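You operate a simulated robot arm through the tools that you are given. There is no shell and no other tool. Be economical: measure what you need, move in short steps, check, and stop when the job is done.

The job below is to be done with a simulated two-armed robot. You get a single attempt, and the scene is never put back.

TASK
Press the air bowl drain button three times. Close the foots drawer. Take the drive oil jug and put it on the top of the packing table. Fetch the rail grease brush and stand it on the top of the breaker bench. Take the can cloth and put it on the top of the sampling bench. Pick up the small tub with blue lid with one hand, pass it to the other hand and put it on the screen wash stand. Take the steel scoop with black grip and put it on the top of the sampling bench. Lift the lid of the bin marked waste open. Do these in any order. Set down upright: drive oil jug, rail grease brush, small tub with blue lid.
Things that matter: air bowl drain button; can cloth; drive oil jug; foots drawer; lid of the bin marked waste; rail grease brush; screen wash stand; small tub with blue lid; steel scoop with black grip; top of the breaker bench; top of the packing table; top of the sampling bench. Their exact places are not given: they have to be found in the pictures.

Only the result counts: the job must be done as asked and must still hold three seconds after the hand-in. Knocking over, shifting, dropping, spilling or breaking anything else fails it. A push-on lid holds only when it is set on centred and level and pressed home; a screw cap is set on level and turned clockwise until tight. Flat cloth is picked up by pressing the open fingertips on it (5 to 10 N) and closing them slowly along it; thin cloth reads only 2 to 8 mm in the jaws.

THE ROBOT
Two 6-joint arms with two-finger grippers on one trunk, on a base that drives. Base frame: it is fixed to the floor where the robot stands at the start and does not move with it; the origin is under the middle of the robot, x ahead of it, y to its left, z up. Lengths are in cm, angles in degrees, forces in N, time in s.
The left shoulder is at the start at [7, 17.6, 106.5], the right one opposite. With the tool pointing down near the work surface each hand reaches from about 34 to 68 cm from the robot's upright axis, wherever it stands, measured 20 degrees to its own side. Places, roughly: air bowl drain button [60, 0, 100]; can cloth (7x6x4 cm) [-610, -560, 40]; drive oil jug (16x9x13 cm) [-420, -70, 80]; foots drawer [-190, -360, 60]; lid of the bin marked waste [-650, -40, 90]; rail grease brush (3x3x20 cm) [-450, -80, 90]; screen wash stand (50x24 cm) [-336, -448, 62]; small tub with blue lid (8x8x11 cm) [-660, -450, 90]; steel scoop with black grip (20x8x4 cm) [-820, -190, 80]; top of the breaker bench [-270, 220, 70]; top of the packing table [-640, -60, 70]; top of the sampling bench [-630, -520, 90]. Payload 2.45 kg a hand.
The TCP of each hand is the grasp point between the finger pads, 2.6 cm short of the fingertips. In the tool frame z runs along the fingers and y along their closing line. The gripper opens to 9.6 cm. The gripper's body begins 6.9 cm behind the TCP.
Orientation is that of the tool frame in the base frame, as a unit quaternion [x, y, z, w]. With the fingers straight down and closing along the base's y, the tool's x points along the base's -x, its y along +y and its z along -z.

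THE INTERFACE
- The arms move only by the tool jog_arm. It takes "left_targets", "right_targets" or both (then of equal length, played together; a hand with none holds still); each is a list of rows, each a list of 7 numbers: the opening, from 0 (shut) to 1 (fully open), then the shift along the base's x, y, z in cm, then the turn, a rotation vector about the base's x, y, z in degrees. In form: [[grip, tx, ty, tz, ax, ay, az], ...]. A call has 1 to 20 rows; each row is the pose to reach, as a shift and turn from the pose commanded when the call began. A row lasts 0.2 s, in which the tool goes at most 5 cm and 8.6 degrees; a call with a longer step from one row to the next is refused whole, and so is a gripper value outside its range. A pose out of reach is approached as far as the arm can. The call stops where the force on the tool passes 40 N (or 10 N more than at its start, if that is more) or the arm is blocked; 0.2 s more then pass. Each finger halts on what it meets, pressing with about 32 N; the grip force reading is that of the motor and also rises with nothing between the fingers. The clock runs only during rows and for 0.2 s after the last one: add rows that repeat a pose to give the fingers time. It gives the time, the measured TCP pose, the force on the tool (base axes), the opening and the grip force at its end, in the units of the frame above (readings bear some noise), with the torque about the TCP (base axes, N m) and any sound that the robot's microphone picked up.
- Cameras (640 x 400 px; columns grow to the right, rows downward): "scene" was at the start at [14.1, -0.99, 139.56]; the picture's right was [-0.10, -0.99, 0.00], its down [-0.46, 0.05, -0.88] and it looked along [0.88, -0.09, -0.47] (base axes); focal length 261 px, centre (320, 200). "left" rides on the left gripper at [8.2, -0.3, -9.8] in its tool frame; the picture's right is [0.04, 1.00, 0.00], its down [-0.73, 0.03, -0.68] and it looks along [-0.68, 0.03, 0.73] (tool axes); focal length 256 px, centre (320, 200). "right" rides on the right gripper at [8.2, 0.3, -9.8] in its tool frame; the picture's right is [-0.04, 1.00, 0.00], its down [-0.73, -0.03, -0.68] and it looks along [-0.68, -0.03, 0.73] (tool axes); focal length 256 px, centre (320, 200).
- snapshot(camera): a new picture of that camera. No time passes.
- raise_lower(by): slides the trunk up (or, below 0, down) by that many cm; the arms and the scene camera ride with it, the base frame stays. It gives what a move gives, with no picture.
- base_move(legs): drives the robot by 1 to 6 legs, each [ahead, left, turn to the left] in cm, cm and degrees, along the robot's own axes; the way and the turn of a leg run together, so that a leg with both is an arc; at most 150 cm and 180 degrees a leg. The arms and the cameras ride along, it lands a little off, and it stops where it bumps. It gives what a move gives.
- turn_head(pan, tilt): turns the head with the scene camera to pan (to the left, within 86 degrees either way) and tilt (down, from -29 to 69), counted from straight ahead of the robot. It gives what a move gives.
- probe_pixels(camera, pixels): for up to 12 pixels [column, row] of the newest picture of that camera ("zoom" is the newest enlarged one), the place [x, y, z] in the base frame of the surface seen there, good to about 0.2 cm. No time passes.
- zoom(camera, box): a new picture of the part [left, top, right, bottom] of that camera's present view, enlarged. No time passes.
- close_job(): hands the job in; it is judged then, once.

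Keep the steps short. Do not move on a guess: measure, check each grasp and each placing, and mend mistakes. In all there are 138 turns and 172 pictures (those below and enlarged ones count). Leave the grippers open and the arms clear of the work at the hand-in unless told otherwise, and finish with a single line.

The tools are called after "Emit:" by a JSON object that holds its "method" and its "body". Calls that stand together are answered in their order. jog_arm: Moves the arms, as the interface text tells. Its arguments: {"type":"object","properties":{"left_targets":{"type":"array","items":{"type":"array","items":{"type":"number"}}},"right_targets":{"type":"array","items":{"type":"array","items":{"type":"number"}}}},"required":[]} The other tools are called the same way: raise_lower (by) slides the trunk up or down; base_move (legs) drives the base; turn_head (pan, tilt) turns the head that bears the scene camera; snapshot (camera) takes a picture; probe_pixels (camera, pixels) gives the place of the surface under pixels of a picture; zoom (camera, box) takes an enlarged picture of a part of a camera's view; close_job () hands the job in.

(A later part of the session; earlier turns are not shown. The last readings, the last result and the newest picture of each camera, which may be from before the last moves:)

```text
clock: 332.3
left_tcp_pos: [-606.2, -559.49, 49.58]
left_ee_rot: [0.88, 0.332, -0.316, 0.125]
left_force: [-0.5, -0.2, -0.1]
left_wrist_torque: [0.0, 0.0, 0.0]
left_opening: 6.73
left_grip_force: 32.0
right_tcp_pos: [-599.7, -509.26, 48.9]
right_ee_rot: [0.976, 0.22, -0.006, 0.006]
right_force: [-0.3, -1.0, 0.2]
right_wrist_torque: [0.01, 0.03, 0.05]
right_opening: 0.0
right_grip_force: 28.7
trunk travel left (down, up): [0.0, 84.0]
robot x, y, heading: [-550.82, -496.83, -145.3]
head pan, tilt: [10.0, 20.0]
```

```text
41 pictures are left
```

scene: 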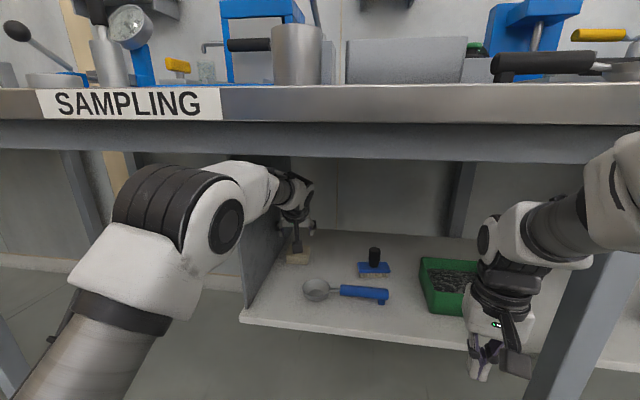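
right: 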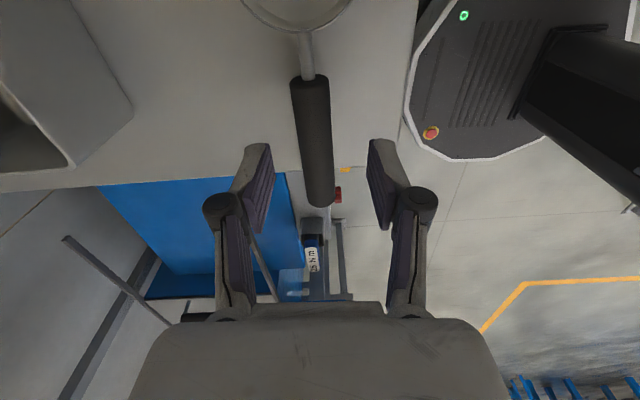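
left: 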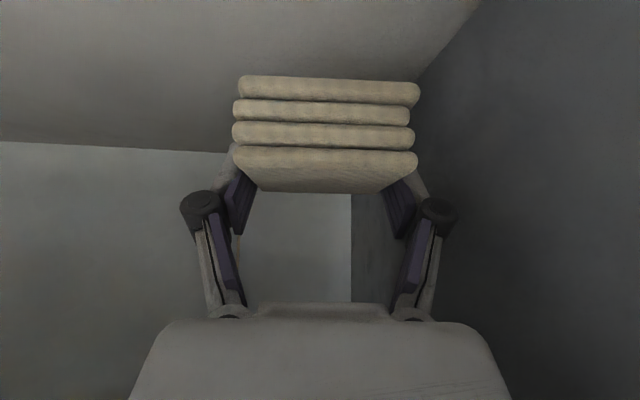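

The cloth is held. I'll back out from under the bench and raise the trunk.

Emit:
{"method": "base_move", "body": {"legs": [[-50, 0, 0]]}}

Emit:
{"method": "raise_lower", "body": {"by": 40}}

Emit:
{"method": "raise_lower", "body": {"by": 23}}

Emit:
{"method": "jog_arm", "body": {"left_targets": [[0, 2.5, 1.7, 0, 0, 0, 0], [0, 5, 3.4, 0, 0, 0, 0], [0, 7.5, 5.2, 0, 0, 0, 0], [0, 10.6, 7.4, 0, 0, 0, 0], [0, 10.6, 7.4, 0, 0, 0, 0]]}}

Emit:
{"method": "turn_head", "body": {"pan": 15, "tilt": 35}}

Emit:
{"method": "snapshot", "body": {"camera": "scene"}}

```text
clock: 335.3
left_tcp_pos: [-564.85, -531.05, 49.59]
left_ee_rot: [0.88, 0.333, -0.317, 0.125]
left_force: [0.5, -0.3, 0.1]
left_wrist_torque: [0.01, 0.0, 0.02]
left_opening: 6.72
left_grip_force: 31.7
right_tcp_pos: [-558.21, -480.76, 48.76]
right_ee_rot: [0.975, 0.22, -0.005, 0.005]
right_force: [-0.3, -0.2, -0.2]
right_wrist_torque: [-0.03, -0.03, 0.01]
right_opening: 0.01
right_grip_force: 28.1
trunk travel left (down, up): [0.0, 84.0]
robot x, y, heading: [-509.4, -467.88, -145.3]
head pan, tilt: [10.0, 20.0]
```

```text
clock: 339.1
left_tcp_pos: [-564.74, -530.94, 89.56]
left_ee_rot: [0.88, 0.333, -0.315, 0.124]
left_force: [0.5, 0.0, 0.1]
left_wrist_torque: [-0.01, 0.02, -0.02]
left_opening: 6.69
left_grip_force: 31.6
right_tcp_pos: [-558.07, -480.83, 88.85]
right_ee_rot: [0.975, 0.22, -0.003, 0.005]
right_force: [-0.3, 0.0, 0.0]
right_wrist_torque: [-0.01, 0.02, -0.04]
right_opening: 0.0
right_grip_force: 28.2
trunk travel left (down, up): [-40.0, 44.0]
robot x, y, heading: [-509.32, -467.98, -145.3]
head pan, tilt: [10.0, 20.0]
```

```text
clock: 341.5
left_tcp_pos: [-564.82, -531.01, 112.61]
left_ee_rot: [0.88, 0.333, -0.315, 0.125]
left_force: [0.2, -0.1, -0.6]
left_wrist_torque: [-0.02, 0.0, -0.01]
left_opening: 6.69
left_grip_force: 32.1
right_tcp_pos: [-558.23, -480.65, 111.8]
right_ee_rot: [0.975, 0.221, -0.004, 0.005]
right_force: [0.4, -0.6, 0.0]
right_wrist_torque: [0.01, 0.01, 0.01]
right_opening: 0.02
right_grip_force: 29.1
trunk travel left (down, up): [-63.0, 21.0]
robot x, y, heading: [-509.45, -467.83, -145.3]
head pan, tilt: [10.0, 20.0]
```

```text
clock: 342.7
left_tcp_pos: [-554.34, -523.45, 112.66]
left_ee_rot: [0.88, 0.333, -0.316, 0.125]
left_force: [-1.1, -1.6, -0.7]
left_wrist_torque: [-0.05, 0.01, 0.0]
left_opening: 6.7
left_grip_force: 32.0
right_tcp_pos: [-558.23, -480.74, 111.79]
right_ee_rot: [0.975, 0.22, -0.004, 0.005]
right_force: [0.1, 0.2, -0.3]
right_wrist_torque: [0.0, -0.02, 0.01]
right_opening: 0.01
right_grip_force: 28.7
trunk travel left (down, up): [-63.0, 21.0]
robot x, y, heading: [-509.6, -468.16, -145.2]
head pan, tilt: [10.0, 20.0]
```

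```text
clock: 343.5
left_tcp_pos: [-554.35, -523.55, 112.77]
left_ee_rot: [0.879, 0.333, -0.317, 0.125]
left_force: [0.8, 0.2, -0.7]
left_wrist_torque: [0.02, 0.03, 0.04]
left_opening: 6.7
left_grip_force: 31.9
right_tcp_pos: [-558.15, -480.82, 111.84]
right_ee_rot: [0.975, 0.221, -0.005, 0.006]
right_force: [0.5, 0.1, 0.6]
right_wrist_torque: [0.01, -0.03, 0.0]
right_opening: 0.0
right_grip_force: 28.5
trunk travel left (down, up): [-63.0, 21.0]
robot x, y, heading: [-509.44, -468.05, -145.5]
head pan, tilt: [15.0, 35.0]
```

```text
40 pictures are left
```

scene: 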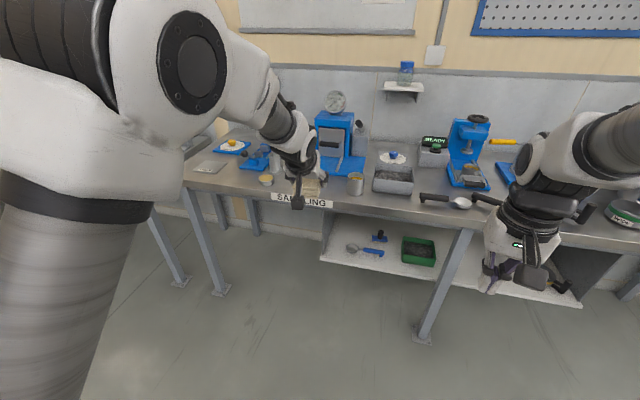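

Emit:
{"method": "probe_pixels", "body": {"camera": "scene", "pixels": [[355, 192], [266, 184], [330, 190], [285, 189], [345, 174], [330, 180]]}}

Emit:
{"method": "zoom", "body": {"camera": "scene", "box": [230, 130, 390, 230]}}

```text
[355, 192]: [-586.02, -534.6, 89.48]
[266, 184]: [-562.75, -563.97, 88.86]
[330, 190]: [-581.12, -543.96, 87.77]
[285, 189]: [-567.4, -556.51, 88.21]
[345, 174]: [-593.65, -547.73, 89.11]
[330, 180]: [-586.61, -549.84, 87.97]
```

```text
4.00 times, centred on (310, 180) of scene
```

zoom: 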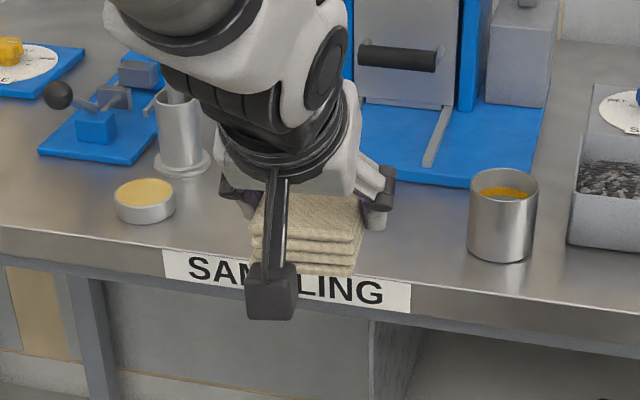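

The spot between the tin and the cup is free. I'll drive the hand over it (35 ahead, 9 left).

Emit:
{"method": "base_move", "body": {"legs": [[34.5, 9.4, 0]]}}

Emit:
{"method": "jog_arm", "body": {"left_targets": [[0, 0, 0, -4, 0, 0, 0], [0, 0, 0, -8, 0, 0, 0], [0, 0, 0, -12, 0, 0, 0], [0, 0, 0, -15, 0, 0, 0], [0, 0, 0, -17, 0, 0, 0], [0, 0, 0, -17, 0, 0, 0]]}}

Emit:
{"method": "snapshot", "body": {"camera": "scene"}}

Emit:
{"method": "snapshot", "body": {"camera": "left"}}

```text
clock: 345.8
left_tcp_pos: [-577.49, -550.62, 112.69]
left_ee_rot: [0.88, 0.332, -0.316, 0.124]
left_force: [0.7, -1.4, -0.8]
left_wrist_torque: [0.02, 0.01, -0.03]
left_opening: 6.72
left_grip_force: 32.3
right_tcp_pos: [-581.43, -507.95, 111.76]
right_ee_rot: [0.975, 0.221, -0.005, 0.006]
right_force: [-0.3, 0.6, 0.2]
right_wrist_torque: [0.01, 0.0, 0.0]
right_opening: 0.0
right_grip_force: 29.0
trunk travel left (down, up): [-63.0, 21.0]
robot x, y, heading: [-532.4, -495.68, -145.3]
head pan, tilt: [15.0, 35.0]
```

```text
clock: 347.2
left_tcp_pos: [-577.59, -550.58, 95.81]
left_ee_rot: [0.879, 0.332, -0.317, 0.125]
left_force: [0.3, -0.2, 0.1]
left_wrist_torque: [-0.02, 0.0, 0.01]
left_opening: 6.73
left_grip_force: 31.5
left hand out of reach, approached as far as the arm can: row 3
right_tcp_pos: [-581.39, -507.83, 111.88]
right_ee_rot: [0.976, 0.219, -0.005, 0.006]
right_force: [0.0, -0.3, -1.0]
right_wrist_torque: [-0.03, 0.03, 0.0]
right_opening: 0.0
right_grip_force: 28.2
trunk travel left (down, up): [-63.0, 21.0]
robot x, y, heading: [-532.41, -495.49, -145.6]
head pan, tilt: [15.0, 35.0]
```

```text
38 pictures are left
```

scene: 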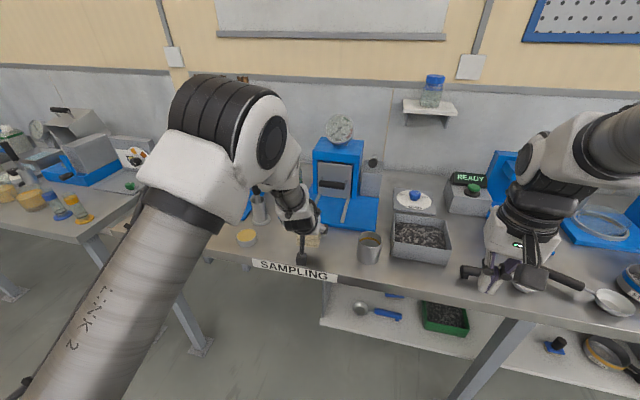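

```text
37 pictures are left
```

left: 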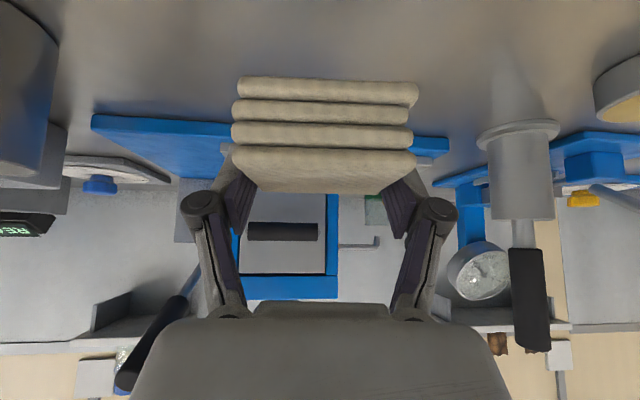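

Clear below. I'll lower to the bench top and release.

Emit:
{"method": "jog_arm", "body": {"left_targets": [[0, 0, 0, -2, 0, 0, 0], [0, 0, 0, -3.5, 0, 0, 0], [0, 0, 0, -4.2, 0, 0, 0], [0, 0, 0, -4.6, 0, 0, 0], [0, 0, 0, -4.6, 0, 0, 0], [0.8, 0, 0, -4.6, 0, 0, 0], [0.85, 0, 0, -4.6, 0, 0, 0], [0.85, 0, 0, -4.6, 0, 0, 0], [0.85, 0, 0, -3, 0, 0, 0], [0.85, 0, 0, 0, 0, 0, 0], [0.85, 0, 0, 4, 0, 0, 0], [0.85, 0, 0, 8, 0, 0, 0], [0.85, 0, 0, 12, 0, 0, 0], [0.85, 0, 0, 16, 0, 0, 0]]}}

Emit:
{"method": "snapshot", "body": {"camera": "left"}}

```text
clock: 350.2
left_tcp_pos: [-577.5, -550.9, 111.82]
left_ee_rot: [0.881, 0.329, -0.317, 0.126]
left_force: [0.2, 0.8, -0.5]
left_wrist_torque: [-0.04, 0.01, 0.05]
left_opening: 8.15
left_grip_force: 0.0
left hand out of reach, approached as far as the arm can: row 12
right_tcp_pos: [-581.25, -507.69, 111.91]
right_ee_rot: [0.975, 0.221, -0.005, 0.006]
right_force: [0.2, 0.0, 0.7]
right_wrist_torque: [0.0, 0.01, -0.05]
right_opening: 0.0
right_grip_force: 28.4
trunk travel left (down, up): [-63.0, 21.0]
robot x, y, heading: [-533.06, -495.54, -145.4]
head pan, tilt: [15.0, 35.0]
```

```text
36 pictures are left
```

left: 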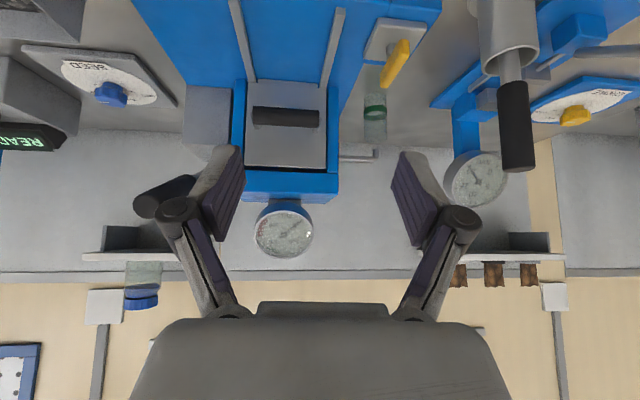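

The cloth is released on the bench; I'll confirm in the next picture. Now I go to the tub with the blue lid: back off, square both hands, strafe right, approach and look.

Emit:
{"method": "base_move", "body": {"legs": [[-30, 0, 0]]}}

Emit:
{"method": "jog_arm", "body": {"left_targets": [[1, 2.4, 1.7, 1, 4.2, -5.1, -1.1], [1, 4.9, 3.4, 2, 8.3, -10.3, -2.1], [1, 7.4, 5.1, 3, 12.5, -15.5, -3.2], [1, 9.8, 6.8, 4, 16.7, -20.6, -4.3], [1, 12.3, 8.5, 5, 20.8, -25.8, -5.3], [1, 14.8, 10.2, 6, 25, -30.9, -6.4], [1, 14.8, 10.2, 6, 25, -30.9, -6.4]], "right_targets": [[0.5, 0, 0, 1, 0, 0, 2], [1, 0, 0, 2, 0, 0, 4], [1, 0, 0, 3, 0, 0, 6], [1, 0, 0, 4, 0, 0, 8], [1, 0, 0, 4, 0, 0, 9], [1, 0, 0, 4, 0, 0, 9], [1, 0, 0, 4, 0, 0, 9]]}}

Emit:
{"method": "turn_head", "body": {"pan": 10, "tilt": 30}}

Emit:
{"method": "snapshot", "body": {"camera": "scene"}}

Emit:
{"method": "base_move", "body": {"legs": [[0, -90, 0], [38, 0, 0]]}}

Emit:
{"method": "turn_head", "body": {"pan": -15, "tilt": 42}}

Emit:
{"method": "snapshot", "body": {"camera": "scene"}}

```text
clock: 352.2
left_tcp_pos: [-553.25, -533.97, 111.64]
left_ee_rot: [0.88, 0.332, -0.316, 0.124]
left_force: [0.2, 0.1, -0.3]
left_wrist_torque: [-0.03, -0.03, 0.0]
left_opening: 8.16
left_grip_force: 0.1
right_tcp_pos: [-556.85, -490.95, 111.81]
right_ee_rot: [0.975, 0.22, -0.004, 0.005]
right_force: [-0.1, 0.1, 0.2]
right_wrist_torque: [-0.02, -0.01, -0.05]
right_opening: 0.0
right_grip_force: 28.0
trunk travel left (down, up): [-63.0, 21.0]
robot x, y, heading: [-507.91, -478.59, -145.5]
head pan, tilt: [15.0, 35.0]
```

```text
clock: 353.8
left_tcp_pos: [-538.51, -523.75, 117.44]
left_ee_rot: [0.955, 0.298, 0.001, -0.002]
left_force: [-0.8, -0.2, -0.1]
left_wrist_torque: [0.0, -0.03, -0.01]
left_opening: 9.62
left_grip_force: 0.0
right_tcp_pos: [-556.66, -490.83, 115.77]
right_ee_rot: [0.955, 0.295, -0.004, 0.006]
right_force: [0.5, -0.1, -0.5]
right_wrist_torque: [0.0, 0.01, -0.02]
right_opening: 9.62
right_grip_force: 0.1
trunk travel left (down, up): [-63.0, 21.0]
robot x, y, heading: [-507.74, -478.43, -145.5]
head pan, tilt: [15.0, 35.0]
```

```text
clock: 354.5
left_tcp_pos: [-538.65, -523.76, 117.36]
left_ee_rot: [0.954, 0.299, 0.0, -0.001]
left_force: [0.5, 0.2, -0.4]
left_wrist_torque: [0.01, 0.0, -0.01]
left_opening: 9.6
left_grip_force: 0.0
right_tcp_pos: [-556.71, -490.94, 115.7]
right_ee_rot: [0.955, 0.295, -0.004, 0.005]
right_force: [0.2, 0.6, 0.1]
right_wrist_torque: [-0.04, -0.03, -0.02]
right_opening: 9.61
right_grip_force: 0.0
trunk travel left (down, up): [-63.0, 21.0]
robot x, y, heading: [-508.27, -478.37, -145.6]
head pan, tilt: [10.0, 30.0]
```

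```text
35 pictures are left
```

scene: 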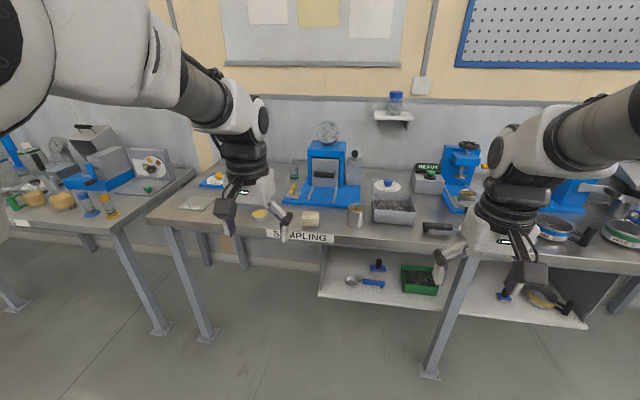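

```text
clock: 361.2
left_tcp_pos: [-620.96, -471.51, 117.65]
left_ee_rot: [0.954, 0.298, -0.001, -0.001]
left_force: [-0.2, -0.2, 0.2]
left_wrist_torque: [-0.02, 0.0, 0.0]
left_opening: 9.62
left_grip_force: 0.1
right_tcp_pos: [-639.09, -438.54, 115.77]
right_ee_rot: [0.956, 0.295, -0.005, 0.006]
right_force: [1.1, -1.0, 0.3]
right_wrist_torque: [-0.01, -0.03, 0.01]
right_opening: 9.6
right_grip_force: 0.1
trunk travel left (down, up): [-63.0, 21.0]
robot x, y, heading: [-590.76, -426.26, -145.7]
head pan, tilt: [10.0, 30.0]
```

```text
clock: 362.1
left_tcp_pos: [-621.07, -471.45, 117.53]
left_ee_rot: [0.955, 0.297, 0.0, -0.001]
left_force: [0.5, -1.1, -0.1]
left_wrist_torque: [-0.03, 0.0, 0.02]
left_opening: 9.61
left_grip_force: 0.0
right_tcp_pos: [-639.15, -438.55, 115.84]
right_ee_rot: [0.956, 0.294, -0.004, 0.006]
right_force: [0.4, 0.1, -0.8]
right_wrist_torque: [0.01, 0.0, 0.0]
right_opening: 9.59
right_grip_force: 0.1
trunk travel left (down, up): [-63.0, 21.0]
robot x, y, heading: [-590.26, -426.01, -145.2]
head pan, tilt: [-15.0, 42.0]
```

```text
34 pictures are left
```

scene: 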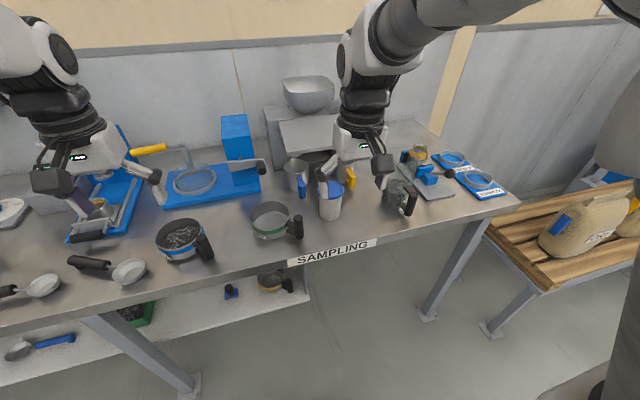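

The cloth is on the bench at (311,218) in the first picture. The tub with the blue lid is at (330,200). I'll probe it and take the wrist view.

Emit:
{"method": "probe_pixels", "body": {"camera": "scene", "pixels": [[330, 188], [319, 192], [342, 190], [330, 205], [330, 217], [320, 210], [341, 208], [300, 175], [300, 190], [388, 200], [352, 180], [290, 225]]}}

Emit:
{"method": "zoom", "body": {"camera": "scene", "box": [260, 140, 420, 250]}}

```text
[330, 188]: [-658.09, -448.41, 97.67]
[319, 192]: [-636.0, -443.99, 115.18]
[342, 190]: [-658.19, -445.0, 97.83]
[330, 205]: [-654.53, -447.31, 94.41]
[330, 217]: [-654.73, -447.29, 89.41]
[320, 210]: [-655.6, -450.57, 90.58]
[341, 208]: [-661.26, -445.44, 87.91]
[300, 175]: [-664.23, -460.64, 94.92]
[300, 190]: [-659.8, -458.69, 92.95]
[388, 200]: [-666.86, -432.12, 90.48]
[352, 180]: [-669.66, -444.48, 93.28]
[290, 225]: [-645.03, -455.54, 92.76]
```

```text
3.64 times, centred on (340, 195) of scene
```

zoom: 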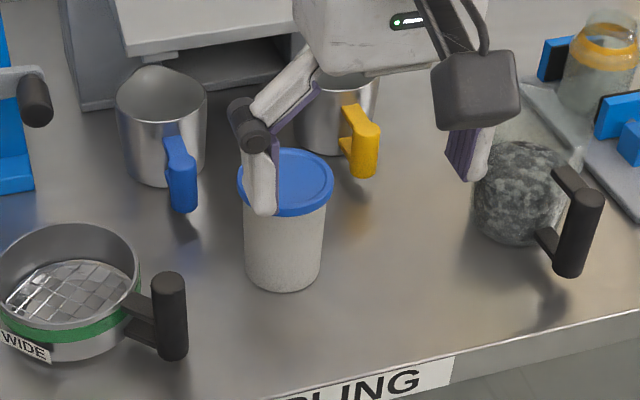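

The tub's lid centre is about (-657.8,-448.6), its top at z≈98. I'll move the open right hand above it and check with the wrist view.

Emit:
{"method": "base_move", "body": {"legs": [[15, 0, 0]]}}

Emit:
{"method": "jog_arm", "body": {"right_targets": [[1, -1.6, -0.9, -2, 0, 0, 0], [1, -3.2, -1.8, -4, 0, 0, 0], [1, -4.8, -2.5, -6, 0, 0, 0], [1, -6.4, -1.5, -8, 0, 0, 0], [1, -6.4, -1.5, -9, 0, 0, 0], [1, -6.4, -1.5, -9, 0, 0, 0]]}}

Emit:
{"method": "snapshot", "body": {"camera": "right"}}

Emit:
{"method": "probe_pixels", "body": {"camera": "right", "pixels": [[320, 110], [320, 130], [290, 110], [350, 110], [320, 90], [270, 110], [370, 110], [320, 150], [240, 110], [400, 110], [320, 70], [320, 170]]}}

```text
clock: 363.5
left_tcp_pos: [-633.27, -479.99, 117.69]
left_ee_rot: [0.955, 0.297, -0.002, 0.0]
left_force: [0.2, -0.2, 0.2]
left_wrist_torque: [-0.02, -0.01, -0.02]
left_opening: 9.6
left_grip_force: 0.0
right_tcp_pos: [-651.39, -447.04, 115.92]
right_ee_rot: [0.955, 0.296, -0.005, 0.006]
right_force: [0.9, 0.1, 1.3]
right_wrist_torque: [-0.01, -0.01, 0.01]
right_opening: 9.61
right_grip_force: 0.0
trunk travel left (down, up): [-63.0, 21.0]
robot x, y, heading: [-603.09, -434.92, -145.5]
head pan, tilt: [-15.0, 42.0]
```

```text
clock: 364.9
left_tcp_pos: [-633.44, -480.03, 117.6]
left_ee_rot: [0.955, 0.298, 0.0, -0.001]
left_force: [0.2, -0.5, 0.8]
left_wrist_torque: [0.02, -0.01, 0.0]
left_opening: 9.59
left_grip_force: 0.1
right_tcp_pos: [-657.81, -448.51, 106.71]
right_ee_rot: [0.956, 0.295, -0.005, 0.006]
right_force: [0.4, 0.2, -0.2]
right_wrist_torque: [0.01, 0.0, -0.02]
right_opening: 9.6
right_grip_force: 0.0
trunk travel left (down, up): [-63.0, 21.0]
robot x, y, heading: [-602.93, -434.81, -145.5]
head pan, tilt: [-15.0, 42.0]
```

```text
32 pictures are left
```

right: 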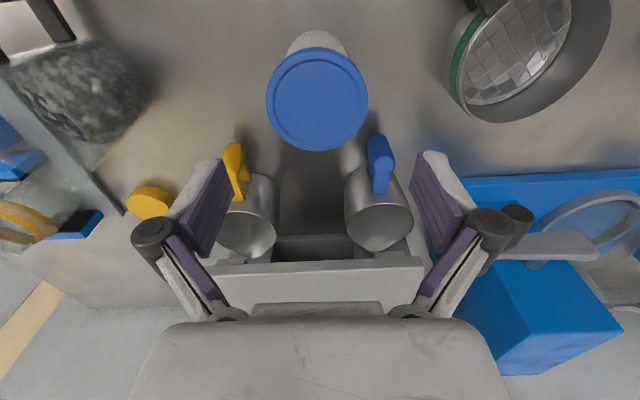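

```text
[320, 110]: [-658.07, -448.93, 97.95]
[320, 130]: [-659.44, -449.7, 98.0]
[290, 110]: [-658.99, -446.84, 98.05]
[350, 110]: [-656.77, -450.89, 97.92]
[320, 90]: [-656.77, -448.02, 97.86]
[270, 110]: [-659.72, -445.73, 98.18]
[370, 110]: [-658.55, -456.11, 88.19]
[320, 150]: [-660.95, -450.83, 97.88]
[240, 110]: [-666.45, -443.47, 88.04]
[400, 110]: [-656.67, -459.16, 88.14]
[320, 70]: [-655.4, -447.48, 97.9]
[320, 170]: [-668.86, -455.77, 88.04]
```

The tub is centred under the hand (lid 7.4 cm wide, opening 9.6). I'll lower, grip, lift and back away from the bench.

Emit:
{"method": "jog_arm", "body": {"right_targets": [[1, 0.2, 0.1, -4, 0, 0, 0], [1, 0.2, 0.1, -7, 0, 0, 0], [1, 0.2, 0.1, -9.5, 0, 0, 0], [1, 0.2, 0.1, -10.9, 0, 0, 0], [1, 0.2, 0.1, -10.9, 0, 0, 0], [0.85, 0.2, 0.1, -10.9, 0, 0, 0], [0.7, 0.2, 0.1, -10.9, 0, 0, 0], [0.5, 0.2, 0.1, -10.9, 0, 0, 0], [0.5, 0.2, 0.1, -10.9, 0, 0, 0], [0.5, 0.2, 0.1, -9.5, 0, 0, 0], [0.5, 0.2, 0.1, -7.5, 0, 0, 0], [0.5, 0.2, 0.1, -5, 0, 0, 0], [0.5, 0.2, 0.1, -1, 0, 0, 0], [0.5, 0.2, 0.1, 3, 0, 0, 0], [0.5, 0.2, 0.1, 6, 0, 0, 0]]}}

Emit:
{"method": "zoom", "body": {"camera": "scene", "box": [250, 100, 450, 260]}}

Emit:
{"method": "base_move", "body": {"legs": [[-45, 0, 0]]}}

Emit:
{"method": "snapshot", "body": {"camera": "scene"}}

```text
clock: 368.1
left_tcp_pos: [-633.37, -479.98, 117.7]
left_ee_rot: [0.955, 0.298, 0.0, -0.001]
left_force: [0.3, 0.0, -0.6]
left_wrist_torque: [0.0, -0.01, 0.0]
left_opening: 9.56
left_grip_force: 0.1
right_tcp_pos: [-657.77, -448.58, 112.86]
right_ee_rot: [0.956, 0.295, -0.004, 0.006]
right_force: [1.0, -0.2, -2.1]
right_wrist_torque: [-0.03, -0.03, -0.02]
right_opening: 7.58
right_grip_force: 32.5
trunk travel left (down, up): [-63.0, 21.0]
robot x, y, heading: [-603.02, -434.66, -145.7]
head pan, tilt: [-15.0, 42.0]
```

```text
2.50 times, centred on (350, 180) of scene
```

zoom: 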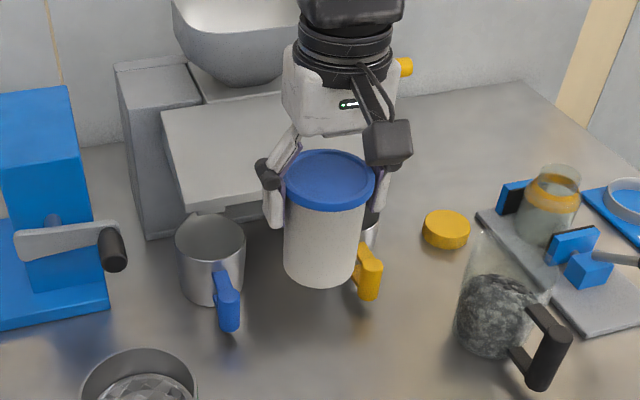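

```text
clock: 370.8
left_tcp_pos: [-596.35, -454.64, 117.5]
left_ee_rot: [0.955, 0.297, -0.001, -0.002]
left_force: [-0.1, -0.3, -1.0]
left_wrist_torque: [-0.03, -0.04, 0.0]
left_opening: 9.6
left_grip_force: 0.0
right_tcp_pos: [-620.64, -423.11, 112.88]
right_ee_rot: [0.956, 0.294, -0.004, 0.006]
right_force: [0.1, 0.9, -2.5]
right_wrist_torque: [-0.02, -0.01, -0.01]
right_opening: 7.55
right_grip_force: 31.6
trunk travel left (down, up): [-63.0, 21.0]
robot x, y, heading: [-565.64, -409.4, -145.6]
head pan, tilt: [-15.0, 42.0]
```

```text
30 pictures are left
```

scene: 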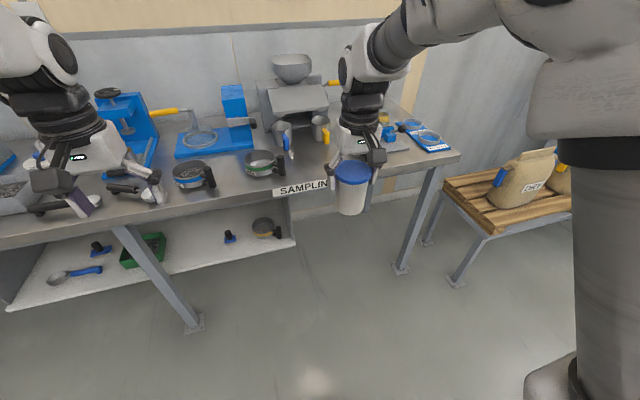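

The tub is lifted whole. Now the hand-over: I bring the tub toward the middle with the right hand, and turn the left hand to point rightward (20° down) beside it, at its lower body.

Emit:
{"method": "jog_arm", "body": {"left_targets": [[1, -0.5, 0.6, -0.5, 0.1, 6.2, -5], [1, -1.1, 1.2, -1, 0.2, 12.3, -10.1], [1, -1.7, 1.9, -1.4, 0.2, 18.5, -15.2], [1, -2.2, 2.5, -1.9, 0.3, 24.7, -20.2], [1, -2.8, 3.1, -2.4, 0.4, 30.8, -25.2], [1, -3.3, 3.7, -2.9, 0.4, 37, -30.3], [1, -3.9, 4.4, -3.3, 0.5, 43.2, -35.4], [1, -4.5, 5, -3.8, 0.6, 49.3, -40.4], [1, -5, 5.6, -4.3, 0.7, 55.5, -45.4], [1, -5.6, 6.2, -4.8, 0.7, 61.7, -50.5], [1, -6.1, 6.9, -5.2, 0.8, 67.8, -55.6], [1, -6.7, 7.5, -5.7, 0.9, 74, -60.6], [1, -8.5, 10, -5.7, 0.9, 74, -60.6], [1, -10.5, 13, -5.7, 0.9, 74, -60.6], [1, -13.2, 16.9, -5.7, 0.9, 74, -60.6], [1, -13.2, 16.9, -5.7, 0.9, 74, -60.6]], "right_targets": [[0.5, 0.5, -2, 0, 0, 0, 0], [0.5, 1, -4, 0, 0, 0, 0], [0.5, 1.5, -6, 0, 0, 0, 0], [0.5, 2, -8.3, 0, 0, 0, 0], [0.5, 2, -8.3, 0, 0, 0, 0], [0.5, 2, -8.3, 0, 0, 0, 0], [0.5, 2, -8.3, 0, 0, 0, 0], [0.5, 2, -8.3, 0, 0, 0, 0], [0.5, 2, -8.3, 0, 0, 0, 0], [0.5, 2, -8.3, 0, 0, 0, 0], [0.5, 2, -8.3, 0, 0, 0, 0], [0.5, 2, -8.3, 0, 0, 0, 0], [0.5, 2, -8.3, 0, 0, 0, 0], [0.5, 2, -8.3, 0, 0, 0, 0], [0.5, 2, -8.3, 0, 0, 0, 0], [0.5, 2, -8.3, 0, 0, 0, 0]]}}

Emit:
{"method": "turn_head", "body": {"pan": -5, "tilt": 35}}

Emit:
{"method": "snapshot", "body": {"camera": "scene"}}

Emit:
{"method": "snapshot", "body": {"camera": "left"}}

```text
clock: 374.2
left_tcp_pos: [-609.3, -438.03, 111.94]
left_ee_rot: [0.779, -0.245, -0.55, -0.178]
left_force: [0.3, -0.4, -0.7]
left_wrist_torque: [0.01, 0.0, -0.01]
left_opening: 9.59
left_grip_force: 0.0
right_tcp_pos: [-618.65, -431.3, 112.82]
right_ee_rot: [0.956, 0.295, -0.004, 0.006]
right_force: [0.1, -0.3, -1.7]
right_wrist_torque: [0.0, 0.02, 0.02]
right_opening: 7.56
right_grip_force: 32.0
trunk travel left (down, up): [-63.0, 21.0]
robot x, y, heading: [-565.81, -409.51, -145.9]
head pan, tilt: [-15.0, 42.0]
```

```text
clock: 374.9
left_tcp_pos: [-609.29, -437.91, 112.05]
left_ee_rot: [0.779, -0.248, -0.548, -0.179]
left_force: [-0.2, -0.4, 0.3]
left_wrist_torque: [0.0, 0.02, 0.01]
left_opening: 9.58
left_grip_force: 0.0
right_tcp_pos: [-618.72, -431.12, 112.76]
right_ee_rot: [0.956, 0.294, -0.004, 0.007]
right_force: [-0.2, 0.8, -2.5]
right_wrist_torque: [0.01, -0.02, 0.01]
right_opening: 7.58
right_grip_force: 31.9
trunk travel left (down, up): [-63.0, 21.0]
robot x, y, heading: [-565.78, -409.65, -145.7]
head pan, tilt: [-5.0, 35.0]
```

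```text
29 pictures are left
```

scene: 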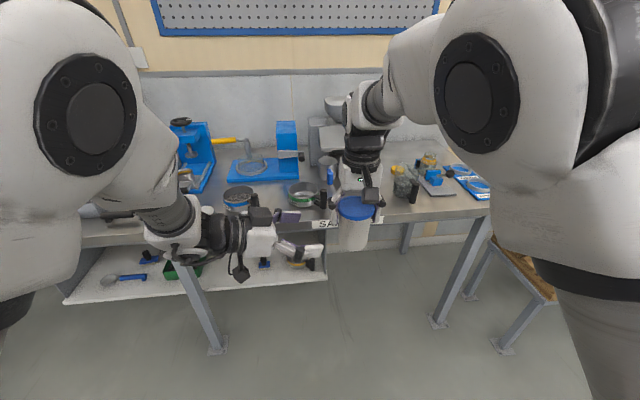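

```text
28 pictures are left
```

left: 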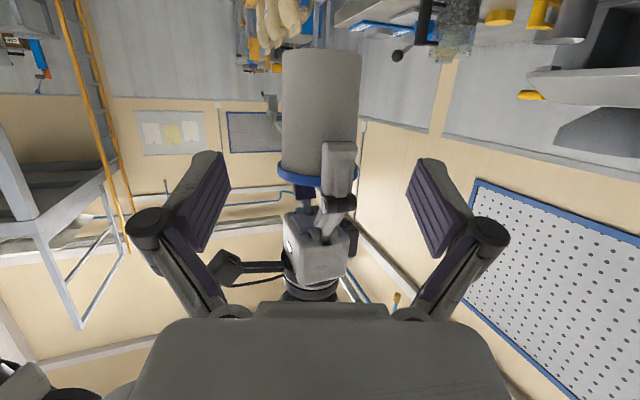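

The tub is centred between the left fingers. I'll advance 12.3 cm along the tool axis and close on the lower body.

Emit:
{"method": "jog_arm", "body": {"left_targets": [[1, -2.3, 1.65, -1.0, 0, 0, 0], [1, -4.6, 3.3, -2.0, 0, 0, 0], [1, -6.5, 4.7, -2.9, 0, 0, 0], [1, -8, 5.8, -3.5, 0, 0, 0], [1, -9.4, 6.75, -4.1, 0, 0, 0], [1, -9.4, 6.75, -4.1, 0, 0, 0], [0.85, -9.4, 6.75, -4.1, 0, 0, 0], [0.75, -9.4, 6.75, -4.1, 0, 0, 0], [0.65, -9.4, 6.75, -4.1, 0, 0, 0], [0.5, -9.4, 6.75, -4.1, 0, 0, 0], [0.4, -9.4, 6.75, -4.1, 0, 0, 0], [0.4, -9.4, 6.75, -4.1, 0, 0, 0]]}}

Emit:
{"method": "zoom", "body": {"camera": "scene", "box": [240, 150, 440, 290]}}

```text
clock: 377.7
left_tcp_pos: [-618.33, -440.26, 109.31]
left_ee_rot: [0.773, -0.215, -0.569, -0.181]
left_force: [-0.4, 0.1, 0.0]
left_wrist_torque: [0.02, 0.02, -0.02]
left_opening: 3.81
left_grip_force: 0.0
left hand out of reach, approached as far as the arm can: row 1, 2, 3, 4, 5, 6, 7, 8, 9, 10, 11, 12
right_tcp_pos: [-618.84, -431.3, 112.82]
right_ee_rot: [0.956, 0.295, -0.003, 0.006]
right_force: [0.6, 0.0, -2.2]
right_wrist_torque: [-0.03, 0.0, 0.01]
right_opening: 7.58
right_grip_force: 32.0
trunk travel left (down, up): [-63.0, 21.0]
robot x, y, heading: [-565.95, -409.67, -145.9]
head pan, tilt: [-5.0, 35.0]
stopped in row 12 (left hand): the arm was blocked; the commanded pose is now the measured one
```

```text
2.86 times, centred on (340, 220) of scene
```

zoom: 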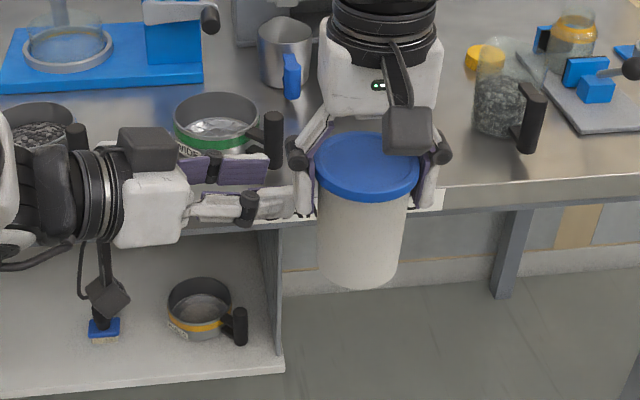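

The left arm's reach stops short, so I'll bring the tub 6 cm left with the right hand, realign the left hand, and approach again.

Emit:
{"method": "jog_arm", "body": {"left_targets": [[0.7, 2.2, -0.5, 0.5, 0, 0, 0], [1, 4.5, -1, 1, 0, 0, 0], [1, 7, -1.6, 1.6, 0, 0, 0], [1, 10, -2.3, 2.2, 0, 0, 0], [1, 12.3, -2.8, 2.7, 0, 0, 0], [1, 12.3, -2.8, 2.7, 0, 0, 0], [1, 12.3, -2.8, 2.7, 0, 0, 0], [1, 12.3, -2.8, 2.7, 0, 0, 0], [1, 12.3, -2.8, 2.7, 0, 0, 0]], "right_targets": [[0.5, 0, 0, 0, 0, 0, 0], [0.5, 0, 0, 0, 0, 0, 0], [0.5, 0, 0, 0, 0, 0, 0], [0.5, 0, 0, 0, 0, 0, 0], [0.5, 0.8, -1.2, 0, 0, 0, 0], [0.5, 1.7, -2.5, 0, 0, 0, 0], [0.5, 2.6, -3.8, 0, 0, 0, 0], [0.5, 3.4, -5, 0, 0, 0, 0], [0.5, 3.4, -5, 0, 0, 0, 0]]}}

Emit:
{"method": "snapshot", "body": {"camera": "left"}}

Emit:
{"method": "jog_arm", "body": {"left_targets": [[1, -1.8, 1.3, -0.8, 0, 0, 0], [1, -3.6, 2.6, -1.6, 0, 0, 0], [1, -5.4, 3.9, -2.4, 0, 0, 0], [1, -7.2, 5.2, -3.1, 0, 0, 0], [1, -8.3, 5.95, -3.6, 0, 0, 0], [1, -8.3, 5.95, -3.6, 0, 0, 0]]}}

Emit:
{"method": "snapshot", "body": {"camera": "left"}}

Emit:
{"method": "zoom", "body": {"camera": "scene", "box": [240, 150, 440, 290]}}

```text
clock: 379.9
left_tcp_pos: [-605.82, -442.78, 111.88]
left_ee_rot: [0.774, -0.22, -0.565, -0.181]
left_force: [-0.4, -0.3, -0.6]
left_wrist_torque: [0.02, 0.01, -0.01]
left_opening: 9.64
left_grip_force: 0.0
right_tcp_pos: [-618.16, -434.6, 115.04]
right_ee_rot: [0.961, 0.274, 0.0, 0.044]
right_force: [-0.7, 0.2, -2.9]
right_wrist_torque: [0.01, 0.01, 0.02]
right_opening: 7.57
right_grip_force: 31.7
right hand out of reach, approached as far as the arm can: row 8, 9
trunk travel left (down, up): [-63.0, 21.0]
robot x, y, heading: [-565.63, -409.39, -145.6]
head pan, tilt: [-5.0, 35.0]
stopped in row 9 (right hand): the arm was blocked; the commanded pose is now the measured one
```

```text
26 pictures are left
```

left: 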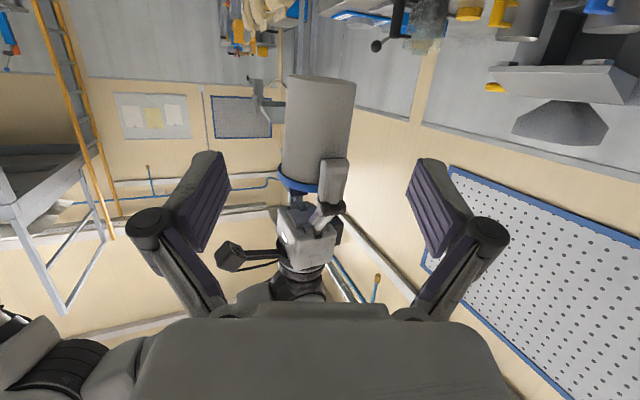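

```text
clock: 381.5
left_tcp_pos: [-613.91, -440.21, 110.66]
left_ee_rot: [0.76, -0.184, -0.596, -0.183]
left_force: [0.1, 0.1, 0.6]
left_wrist_torque: [0.01, 0.04, 0.0]
left_opening: 9.59
left_grip_force: 0.1
right_tcp_pos: [-618.18, -434.63, 115.04]
right_ee_rot: [0.961, 0.274, 0.001, 0.044]
right_force: [0.0, 0.4, -2.6]
right_wrist_torque: [-0.01, 0.03, -0.03]
right_opening: 7.55
right_grip_force: 31.8
trunk travel left (down, up): [-63.0, 21.0]
robot x, y, heading: [-565.77, -409.65, -145.6]
head pan, tilt: [-5.0, 35.0]
stopped in row 6 (left hand): the arm was blocked; the commanded pose is now the measured one
```

```text
25 pictures are left
```

left: 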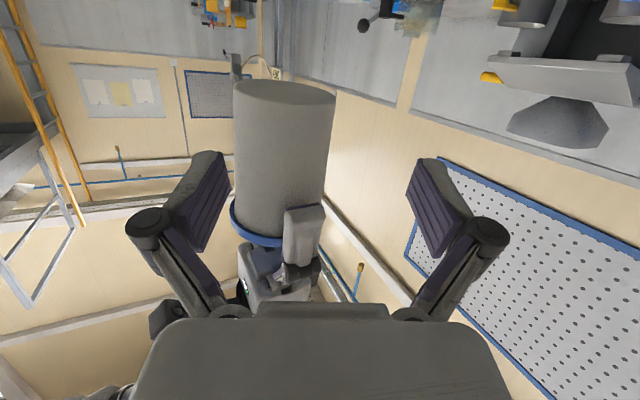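

```text
2.86 times, centred on (340, 220) of scene
```

zoom: 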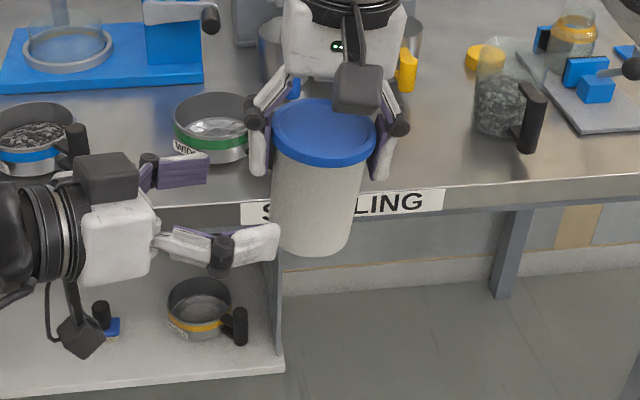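

Both arms fall a few cm short of each other. I'll retreat the left hand, tilt the right hand 35° so the tub's lower end swings toward the left hand, and meanwhile drive to the wash stand.

Emit:
{"method": "jog_arm", "body": {"left_targets": [[1, 1.7, -1, 0.5, 0, 0, 0], [1, 3.4, -2, 1, 0, 0, 0], [1, 5, -3, 1.5, 0, 0, 0], [1, 6.7, -4, 2, 0, 0, 0], [1, 6.7, -4, 2, 0, 0, 0], [1, 6.7, -4, 2, 0, 0, 0], [1, 6.7, -4, 2, 0, 0, 0], [1, 6.7, -4, 2, 0, 0, 0], [1, 6.7, -4, 2, 0, 0, 0], [1, 6.7, -4, 2, 0, 0, 0]], "right_targets": [[0.5, 0, 0, 0, 0, 0, 0], [0.5, 0, 0, 1, -5, -3.4, 0], [0.5, 0.2, -0.5, 2, -10, -6.8, 0], [0.5, 0.4, -1.5, 3, -15, -10.2, 0], [0.5, 0.6, -2.5, 4, -20, -13.6, 0], [0.5, 0.9, -4, 4, -25, -17, 0], [0.5, 1.2, -5.5, 4, -28.9, -19.8, 0], [0.5, 1.4, -6.5, 4, -28.9, -19.8, 0], [0.5, 1.5, -7.5, 4, -28.9, -19.8, 0], [0.5, 1.5, -7.5, 4, -28.9, -19.8, 0]]}}

Emit:
{"method": "base_move", "body": {"legs": [[0, 0, 65], [0, 0, 65.5], [139, 27, 0]]}}

Emit:
{"method": "turn_head", "body": {"pan": 0, "tilt": 30}}

Emit:
{"method": "snapshot", "body": {"camera": "scene"}}

Emit:
{"method": "snapshot", "body": {"camera": "left"}}

```text
clock: 383.7
left_tcp_pos: [-607.31, -443.99, 112.55]
left_ee_rot: [0.761, -0.187, -0.594, -0.182]
left_force: [-0.2, 0.0, -0.9]
left_wrist_torque: [0.02, -0.03, -0.03]
left_opening: 9.6
left_grip_force: 0.0
right_tcp_pos: [-616.52, -442.05, 118.97]
right_ee_rot: [0.905, 0.253, 0.096, 0.327]
right_force: [-0.7, -0.2, -2.6]
right_wrist_torque: [0.02, 0.03, -0.02]
right_opening: 7.54
right_grip_force: 31.9
trunk travel left (down, up): [-63.0, 21.0]
robot x, y, heading: [-565.43, -409.86, -145.9]
head pan, tilt: [-5.0, 35.0]
```

```text
clock: 396.5
left_tcp_pos: [-370.73, -430.92, 112.55]
left_ee_rot: [0.491, 0.611, -0.416, 0.461]
left_force: [0.1, -0.7, -0.1]
left_wrist_torque: [0.03, 0.02, -0.02]
left_opening: 9.58
left_grip_force: 0.2
right_tcp_pos: [-366.32, -439.25, 118.93]
right_ee_rot: [0.154, 0.928, 0.336, 0.051]
right_force: [-0.9, 0.9, -2.2]
right_wrist_torque: [-0.03, 0.02, 0.06]
right_opening: 7.55
right_grip_force: 31.7
trunk travel left (down, up): [-63.0, 21.0]
robot x, y, heading: [-424.39, -421.14, -15.7]
head pan, tilt: [-5.0, 35.0]
```

```text
clock: 397.2
left_tcp_pos: [-370.75, -430.91, 112.57]
left_ee_rot: [0.492, 0.61, -0.417, 0.46]
left_force: [-0.4, -0.3, 0.0]
left_wrist_torque: [-0.02, -0.02, -0.02]
left_opening: 9.59
left_grip_force: 0.0
right_tcp_pos: [-366.28, -439.13, 118.9]
right_ee_rot: [0.154, 0.928, 0.336, 0.05]
right_force: [1.1, -0.5, -3.0]
right_wrist_torque: [-0.05, 0.03, 0.0]
right_opening: 7.56
right_grip_force: 31.8
trunk travel left (down, up): [-63.0, 21.0]
robot x, y, heading: [-424.0, -421.15, -15.7]
head pan, tilt: [0.0, 30.0]
```

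```text
23 pictures are left
```

scene: 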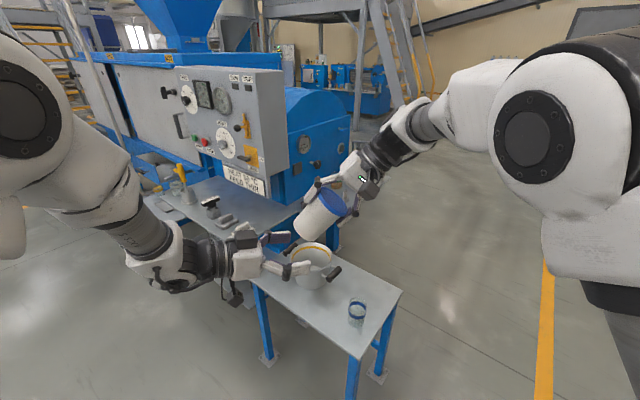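

```text
22 pictures are left
```

left: 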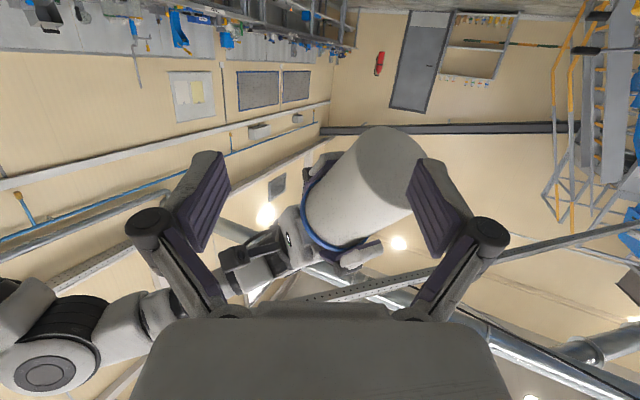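

The right hand holds the tub tilted 37° toward the left hand, above the wash stand. I computed the tub's grip point at (-365.4,-436.3,115.2). The left hand now backs off, aligns with the tub, advances and closes.

Emit:
{"method": "jog_arm", "body": {"left_targets": [[1, -0.5, 2.9, 0.7, 6.9, -2.9, -1], [1, 0, 4, 2.5, 13.8, -5.8, -2], [1, 1, 3.5, 4.5, 20.7, -8.8, -2.9], [1, 2.2, 2.2, 6.6, 27.6, -11.7, -3.9], [1, 3.6, 0.6, 8.7, 34.5, -14.6, -4.9], [1, 3.6, 0.6, 8.7, 34.5, -14.6, -4.9], [1, 4, -0.75, 7.35, 34.5, -14.6, -4.9], [1, 4.4, -2.1, 6, 34.5, -14.6, -4.9], [1, 4.8, -3.5, 4.6, 34.5, -14.6, -4.9], [1, 5.19, -4.86, 3.2, 34.5, -14.6, -4.9], [1, 5.19, -4.86, 3.2, 34.5, -14.6, -4.9], [0.85, 5.19, -4.86, 3.2, 34.5, -14.6, -4.9], [0.75, 5.19, -4.86, 3.2, 34.5, -14.6, -4.9], [0.65, 5.19, -4.86, 3.2, 34.5, -14.6, -4.9], [0.5, 5.19, -4.86, 3.2, 34.5, -14.6, -4.9], [0.4, 5.19, -4.86, 3.2, 34.5, -14.6, -4.9], [0.4, 5.19, -4.86, 3.2, 34.5, -14.6, -4.9]]}}

Emit:
{"method": "snapshot", "body": {"camera": "scene"}}

Emit:
{"method": "snapshot", "body": {"camera": "left"}}

Emit:
{"method": "probe_pixels", "body": {"camera": "scene", "pixels": [[370, 350], [400, 292], [356, 312], [280, 290], [340, 330], [365, 290], [330, 300], [180, 205], [300, 255], [240, 225], [385, 300], [250, 150]]}}

```text
clock: 400.8
left_tcp_pos: [-365.53, -435.72, 115.77]
left_ee_rot: [0.679, 0.622, -0.171, 0.35]
left_force: [-5.7, 3.5, 2.6]
left_wrist_torque: [-0.11, 0.15, -0.4]
left_opening: 6.5
left_grip_force: 32.0
right_tcp_pos: [-366.41, -439.26, 118.97]
right_ee_rot: [0.154, 0.928, 0.336, 0.051]
right_force: [6.7, -2.8, -4.0]
right_wrist_torque: [-0.07, -0.34, 0.07]
right_opening: 7.57
right_grip_force: 31.7
trunk travel left (down, up): [-63.0, 21.0]
robot x, y, heading: [-423.97, -421.07, -15.7]
head pan, tilt: [0.0, 30.0]
```

```text
21 pictures are left
```

scene: 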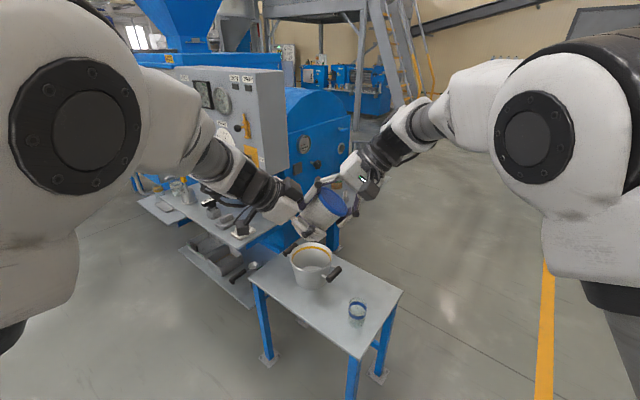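

```text
20 pictures are left
```

left: 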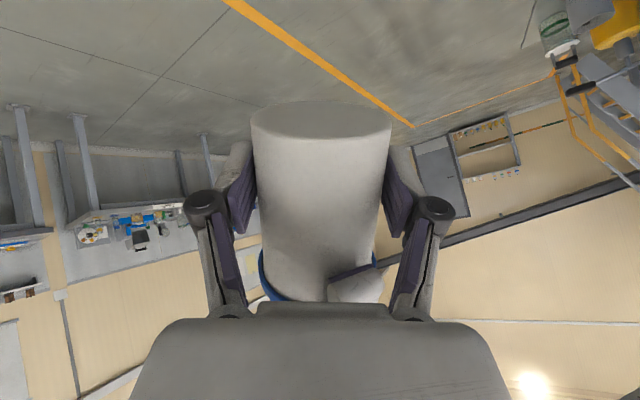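

```text
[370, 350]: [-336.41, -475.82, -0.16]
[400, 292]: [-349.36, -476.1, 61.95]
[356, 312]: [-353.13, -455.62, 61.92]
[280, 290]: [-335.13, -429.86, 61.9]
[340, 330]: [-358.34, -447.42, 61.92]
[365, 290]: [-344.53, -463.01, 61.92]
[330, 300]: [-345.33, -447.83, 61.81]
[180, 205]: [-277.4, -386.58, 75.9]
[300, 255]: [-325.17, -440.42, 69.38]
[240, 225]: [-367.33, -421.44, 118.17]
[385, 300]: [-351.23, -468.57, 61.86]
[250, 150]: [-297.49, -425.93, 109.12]
```

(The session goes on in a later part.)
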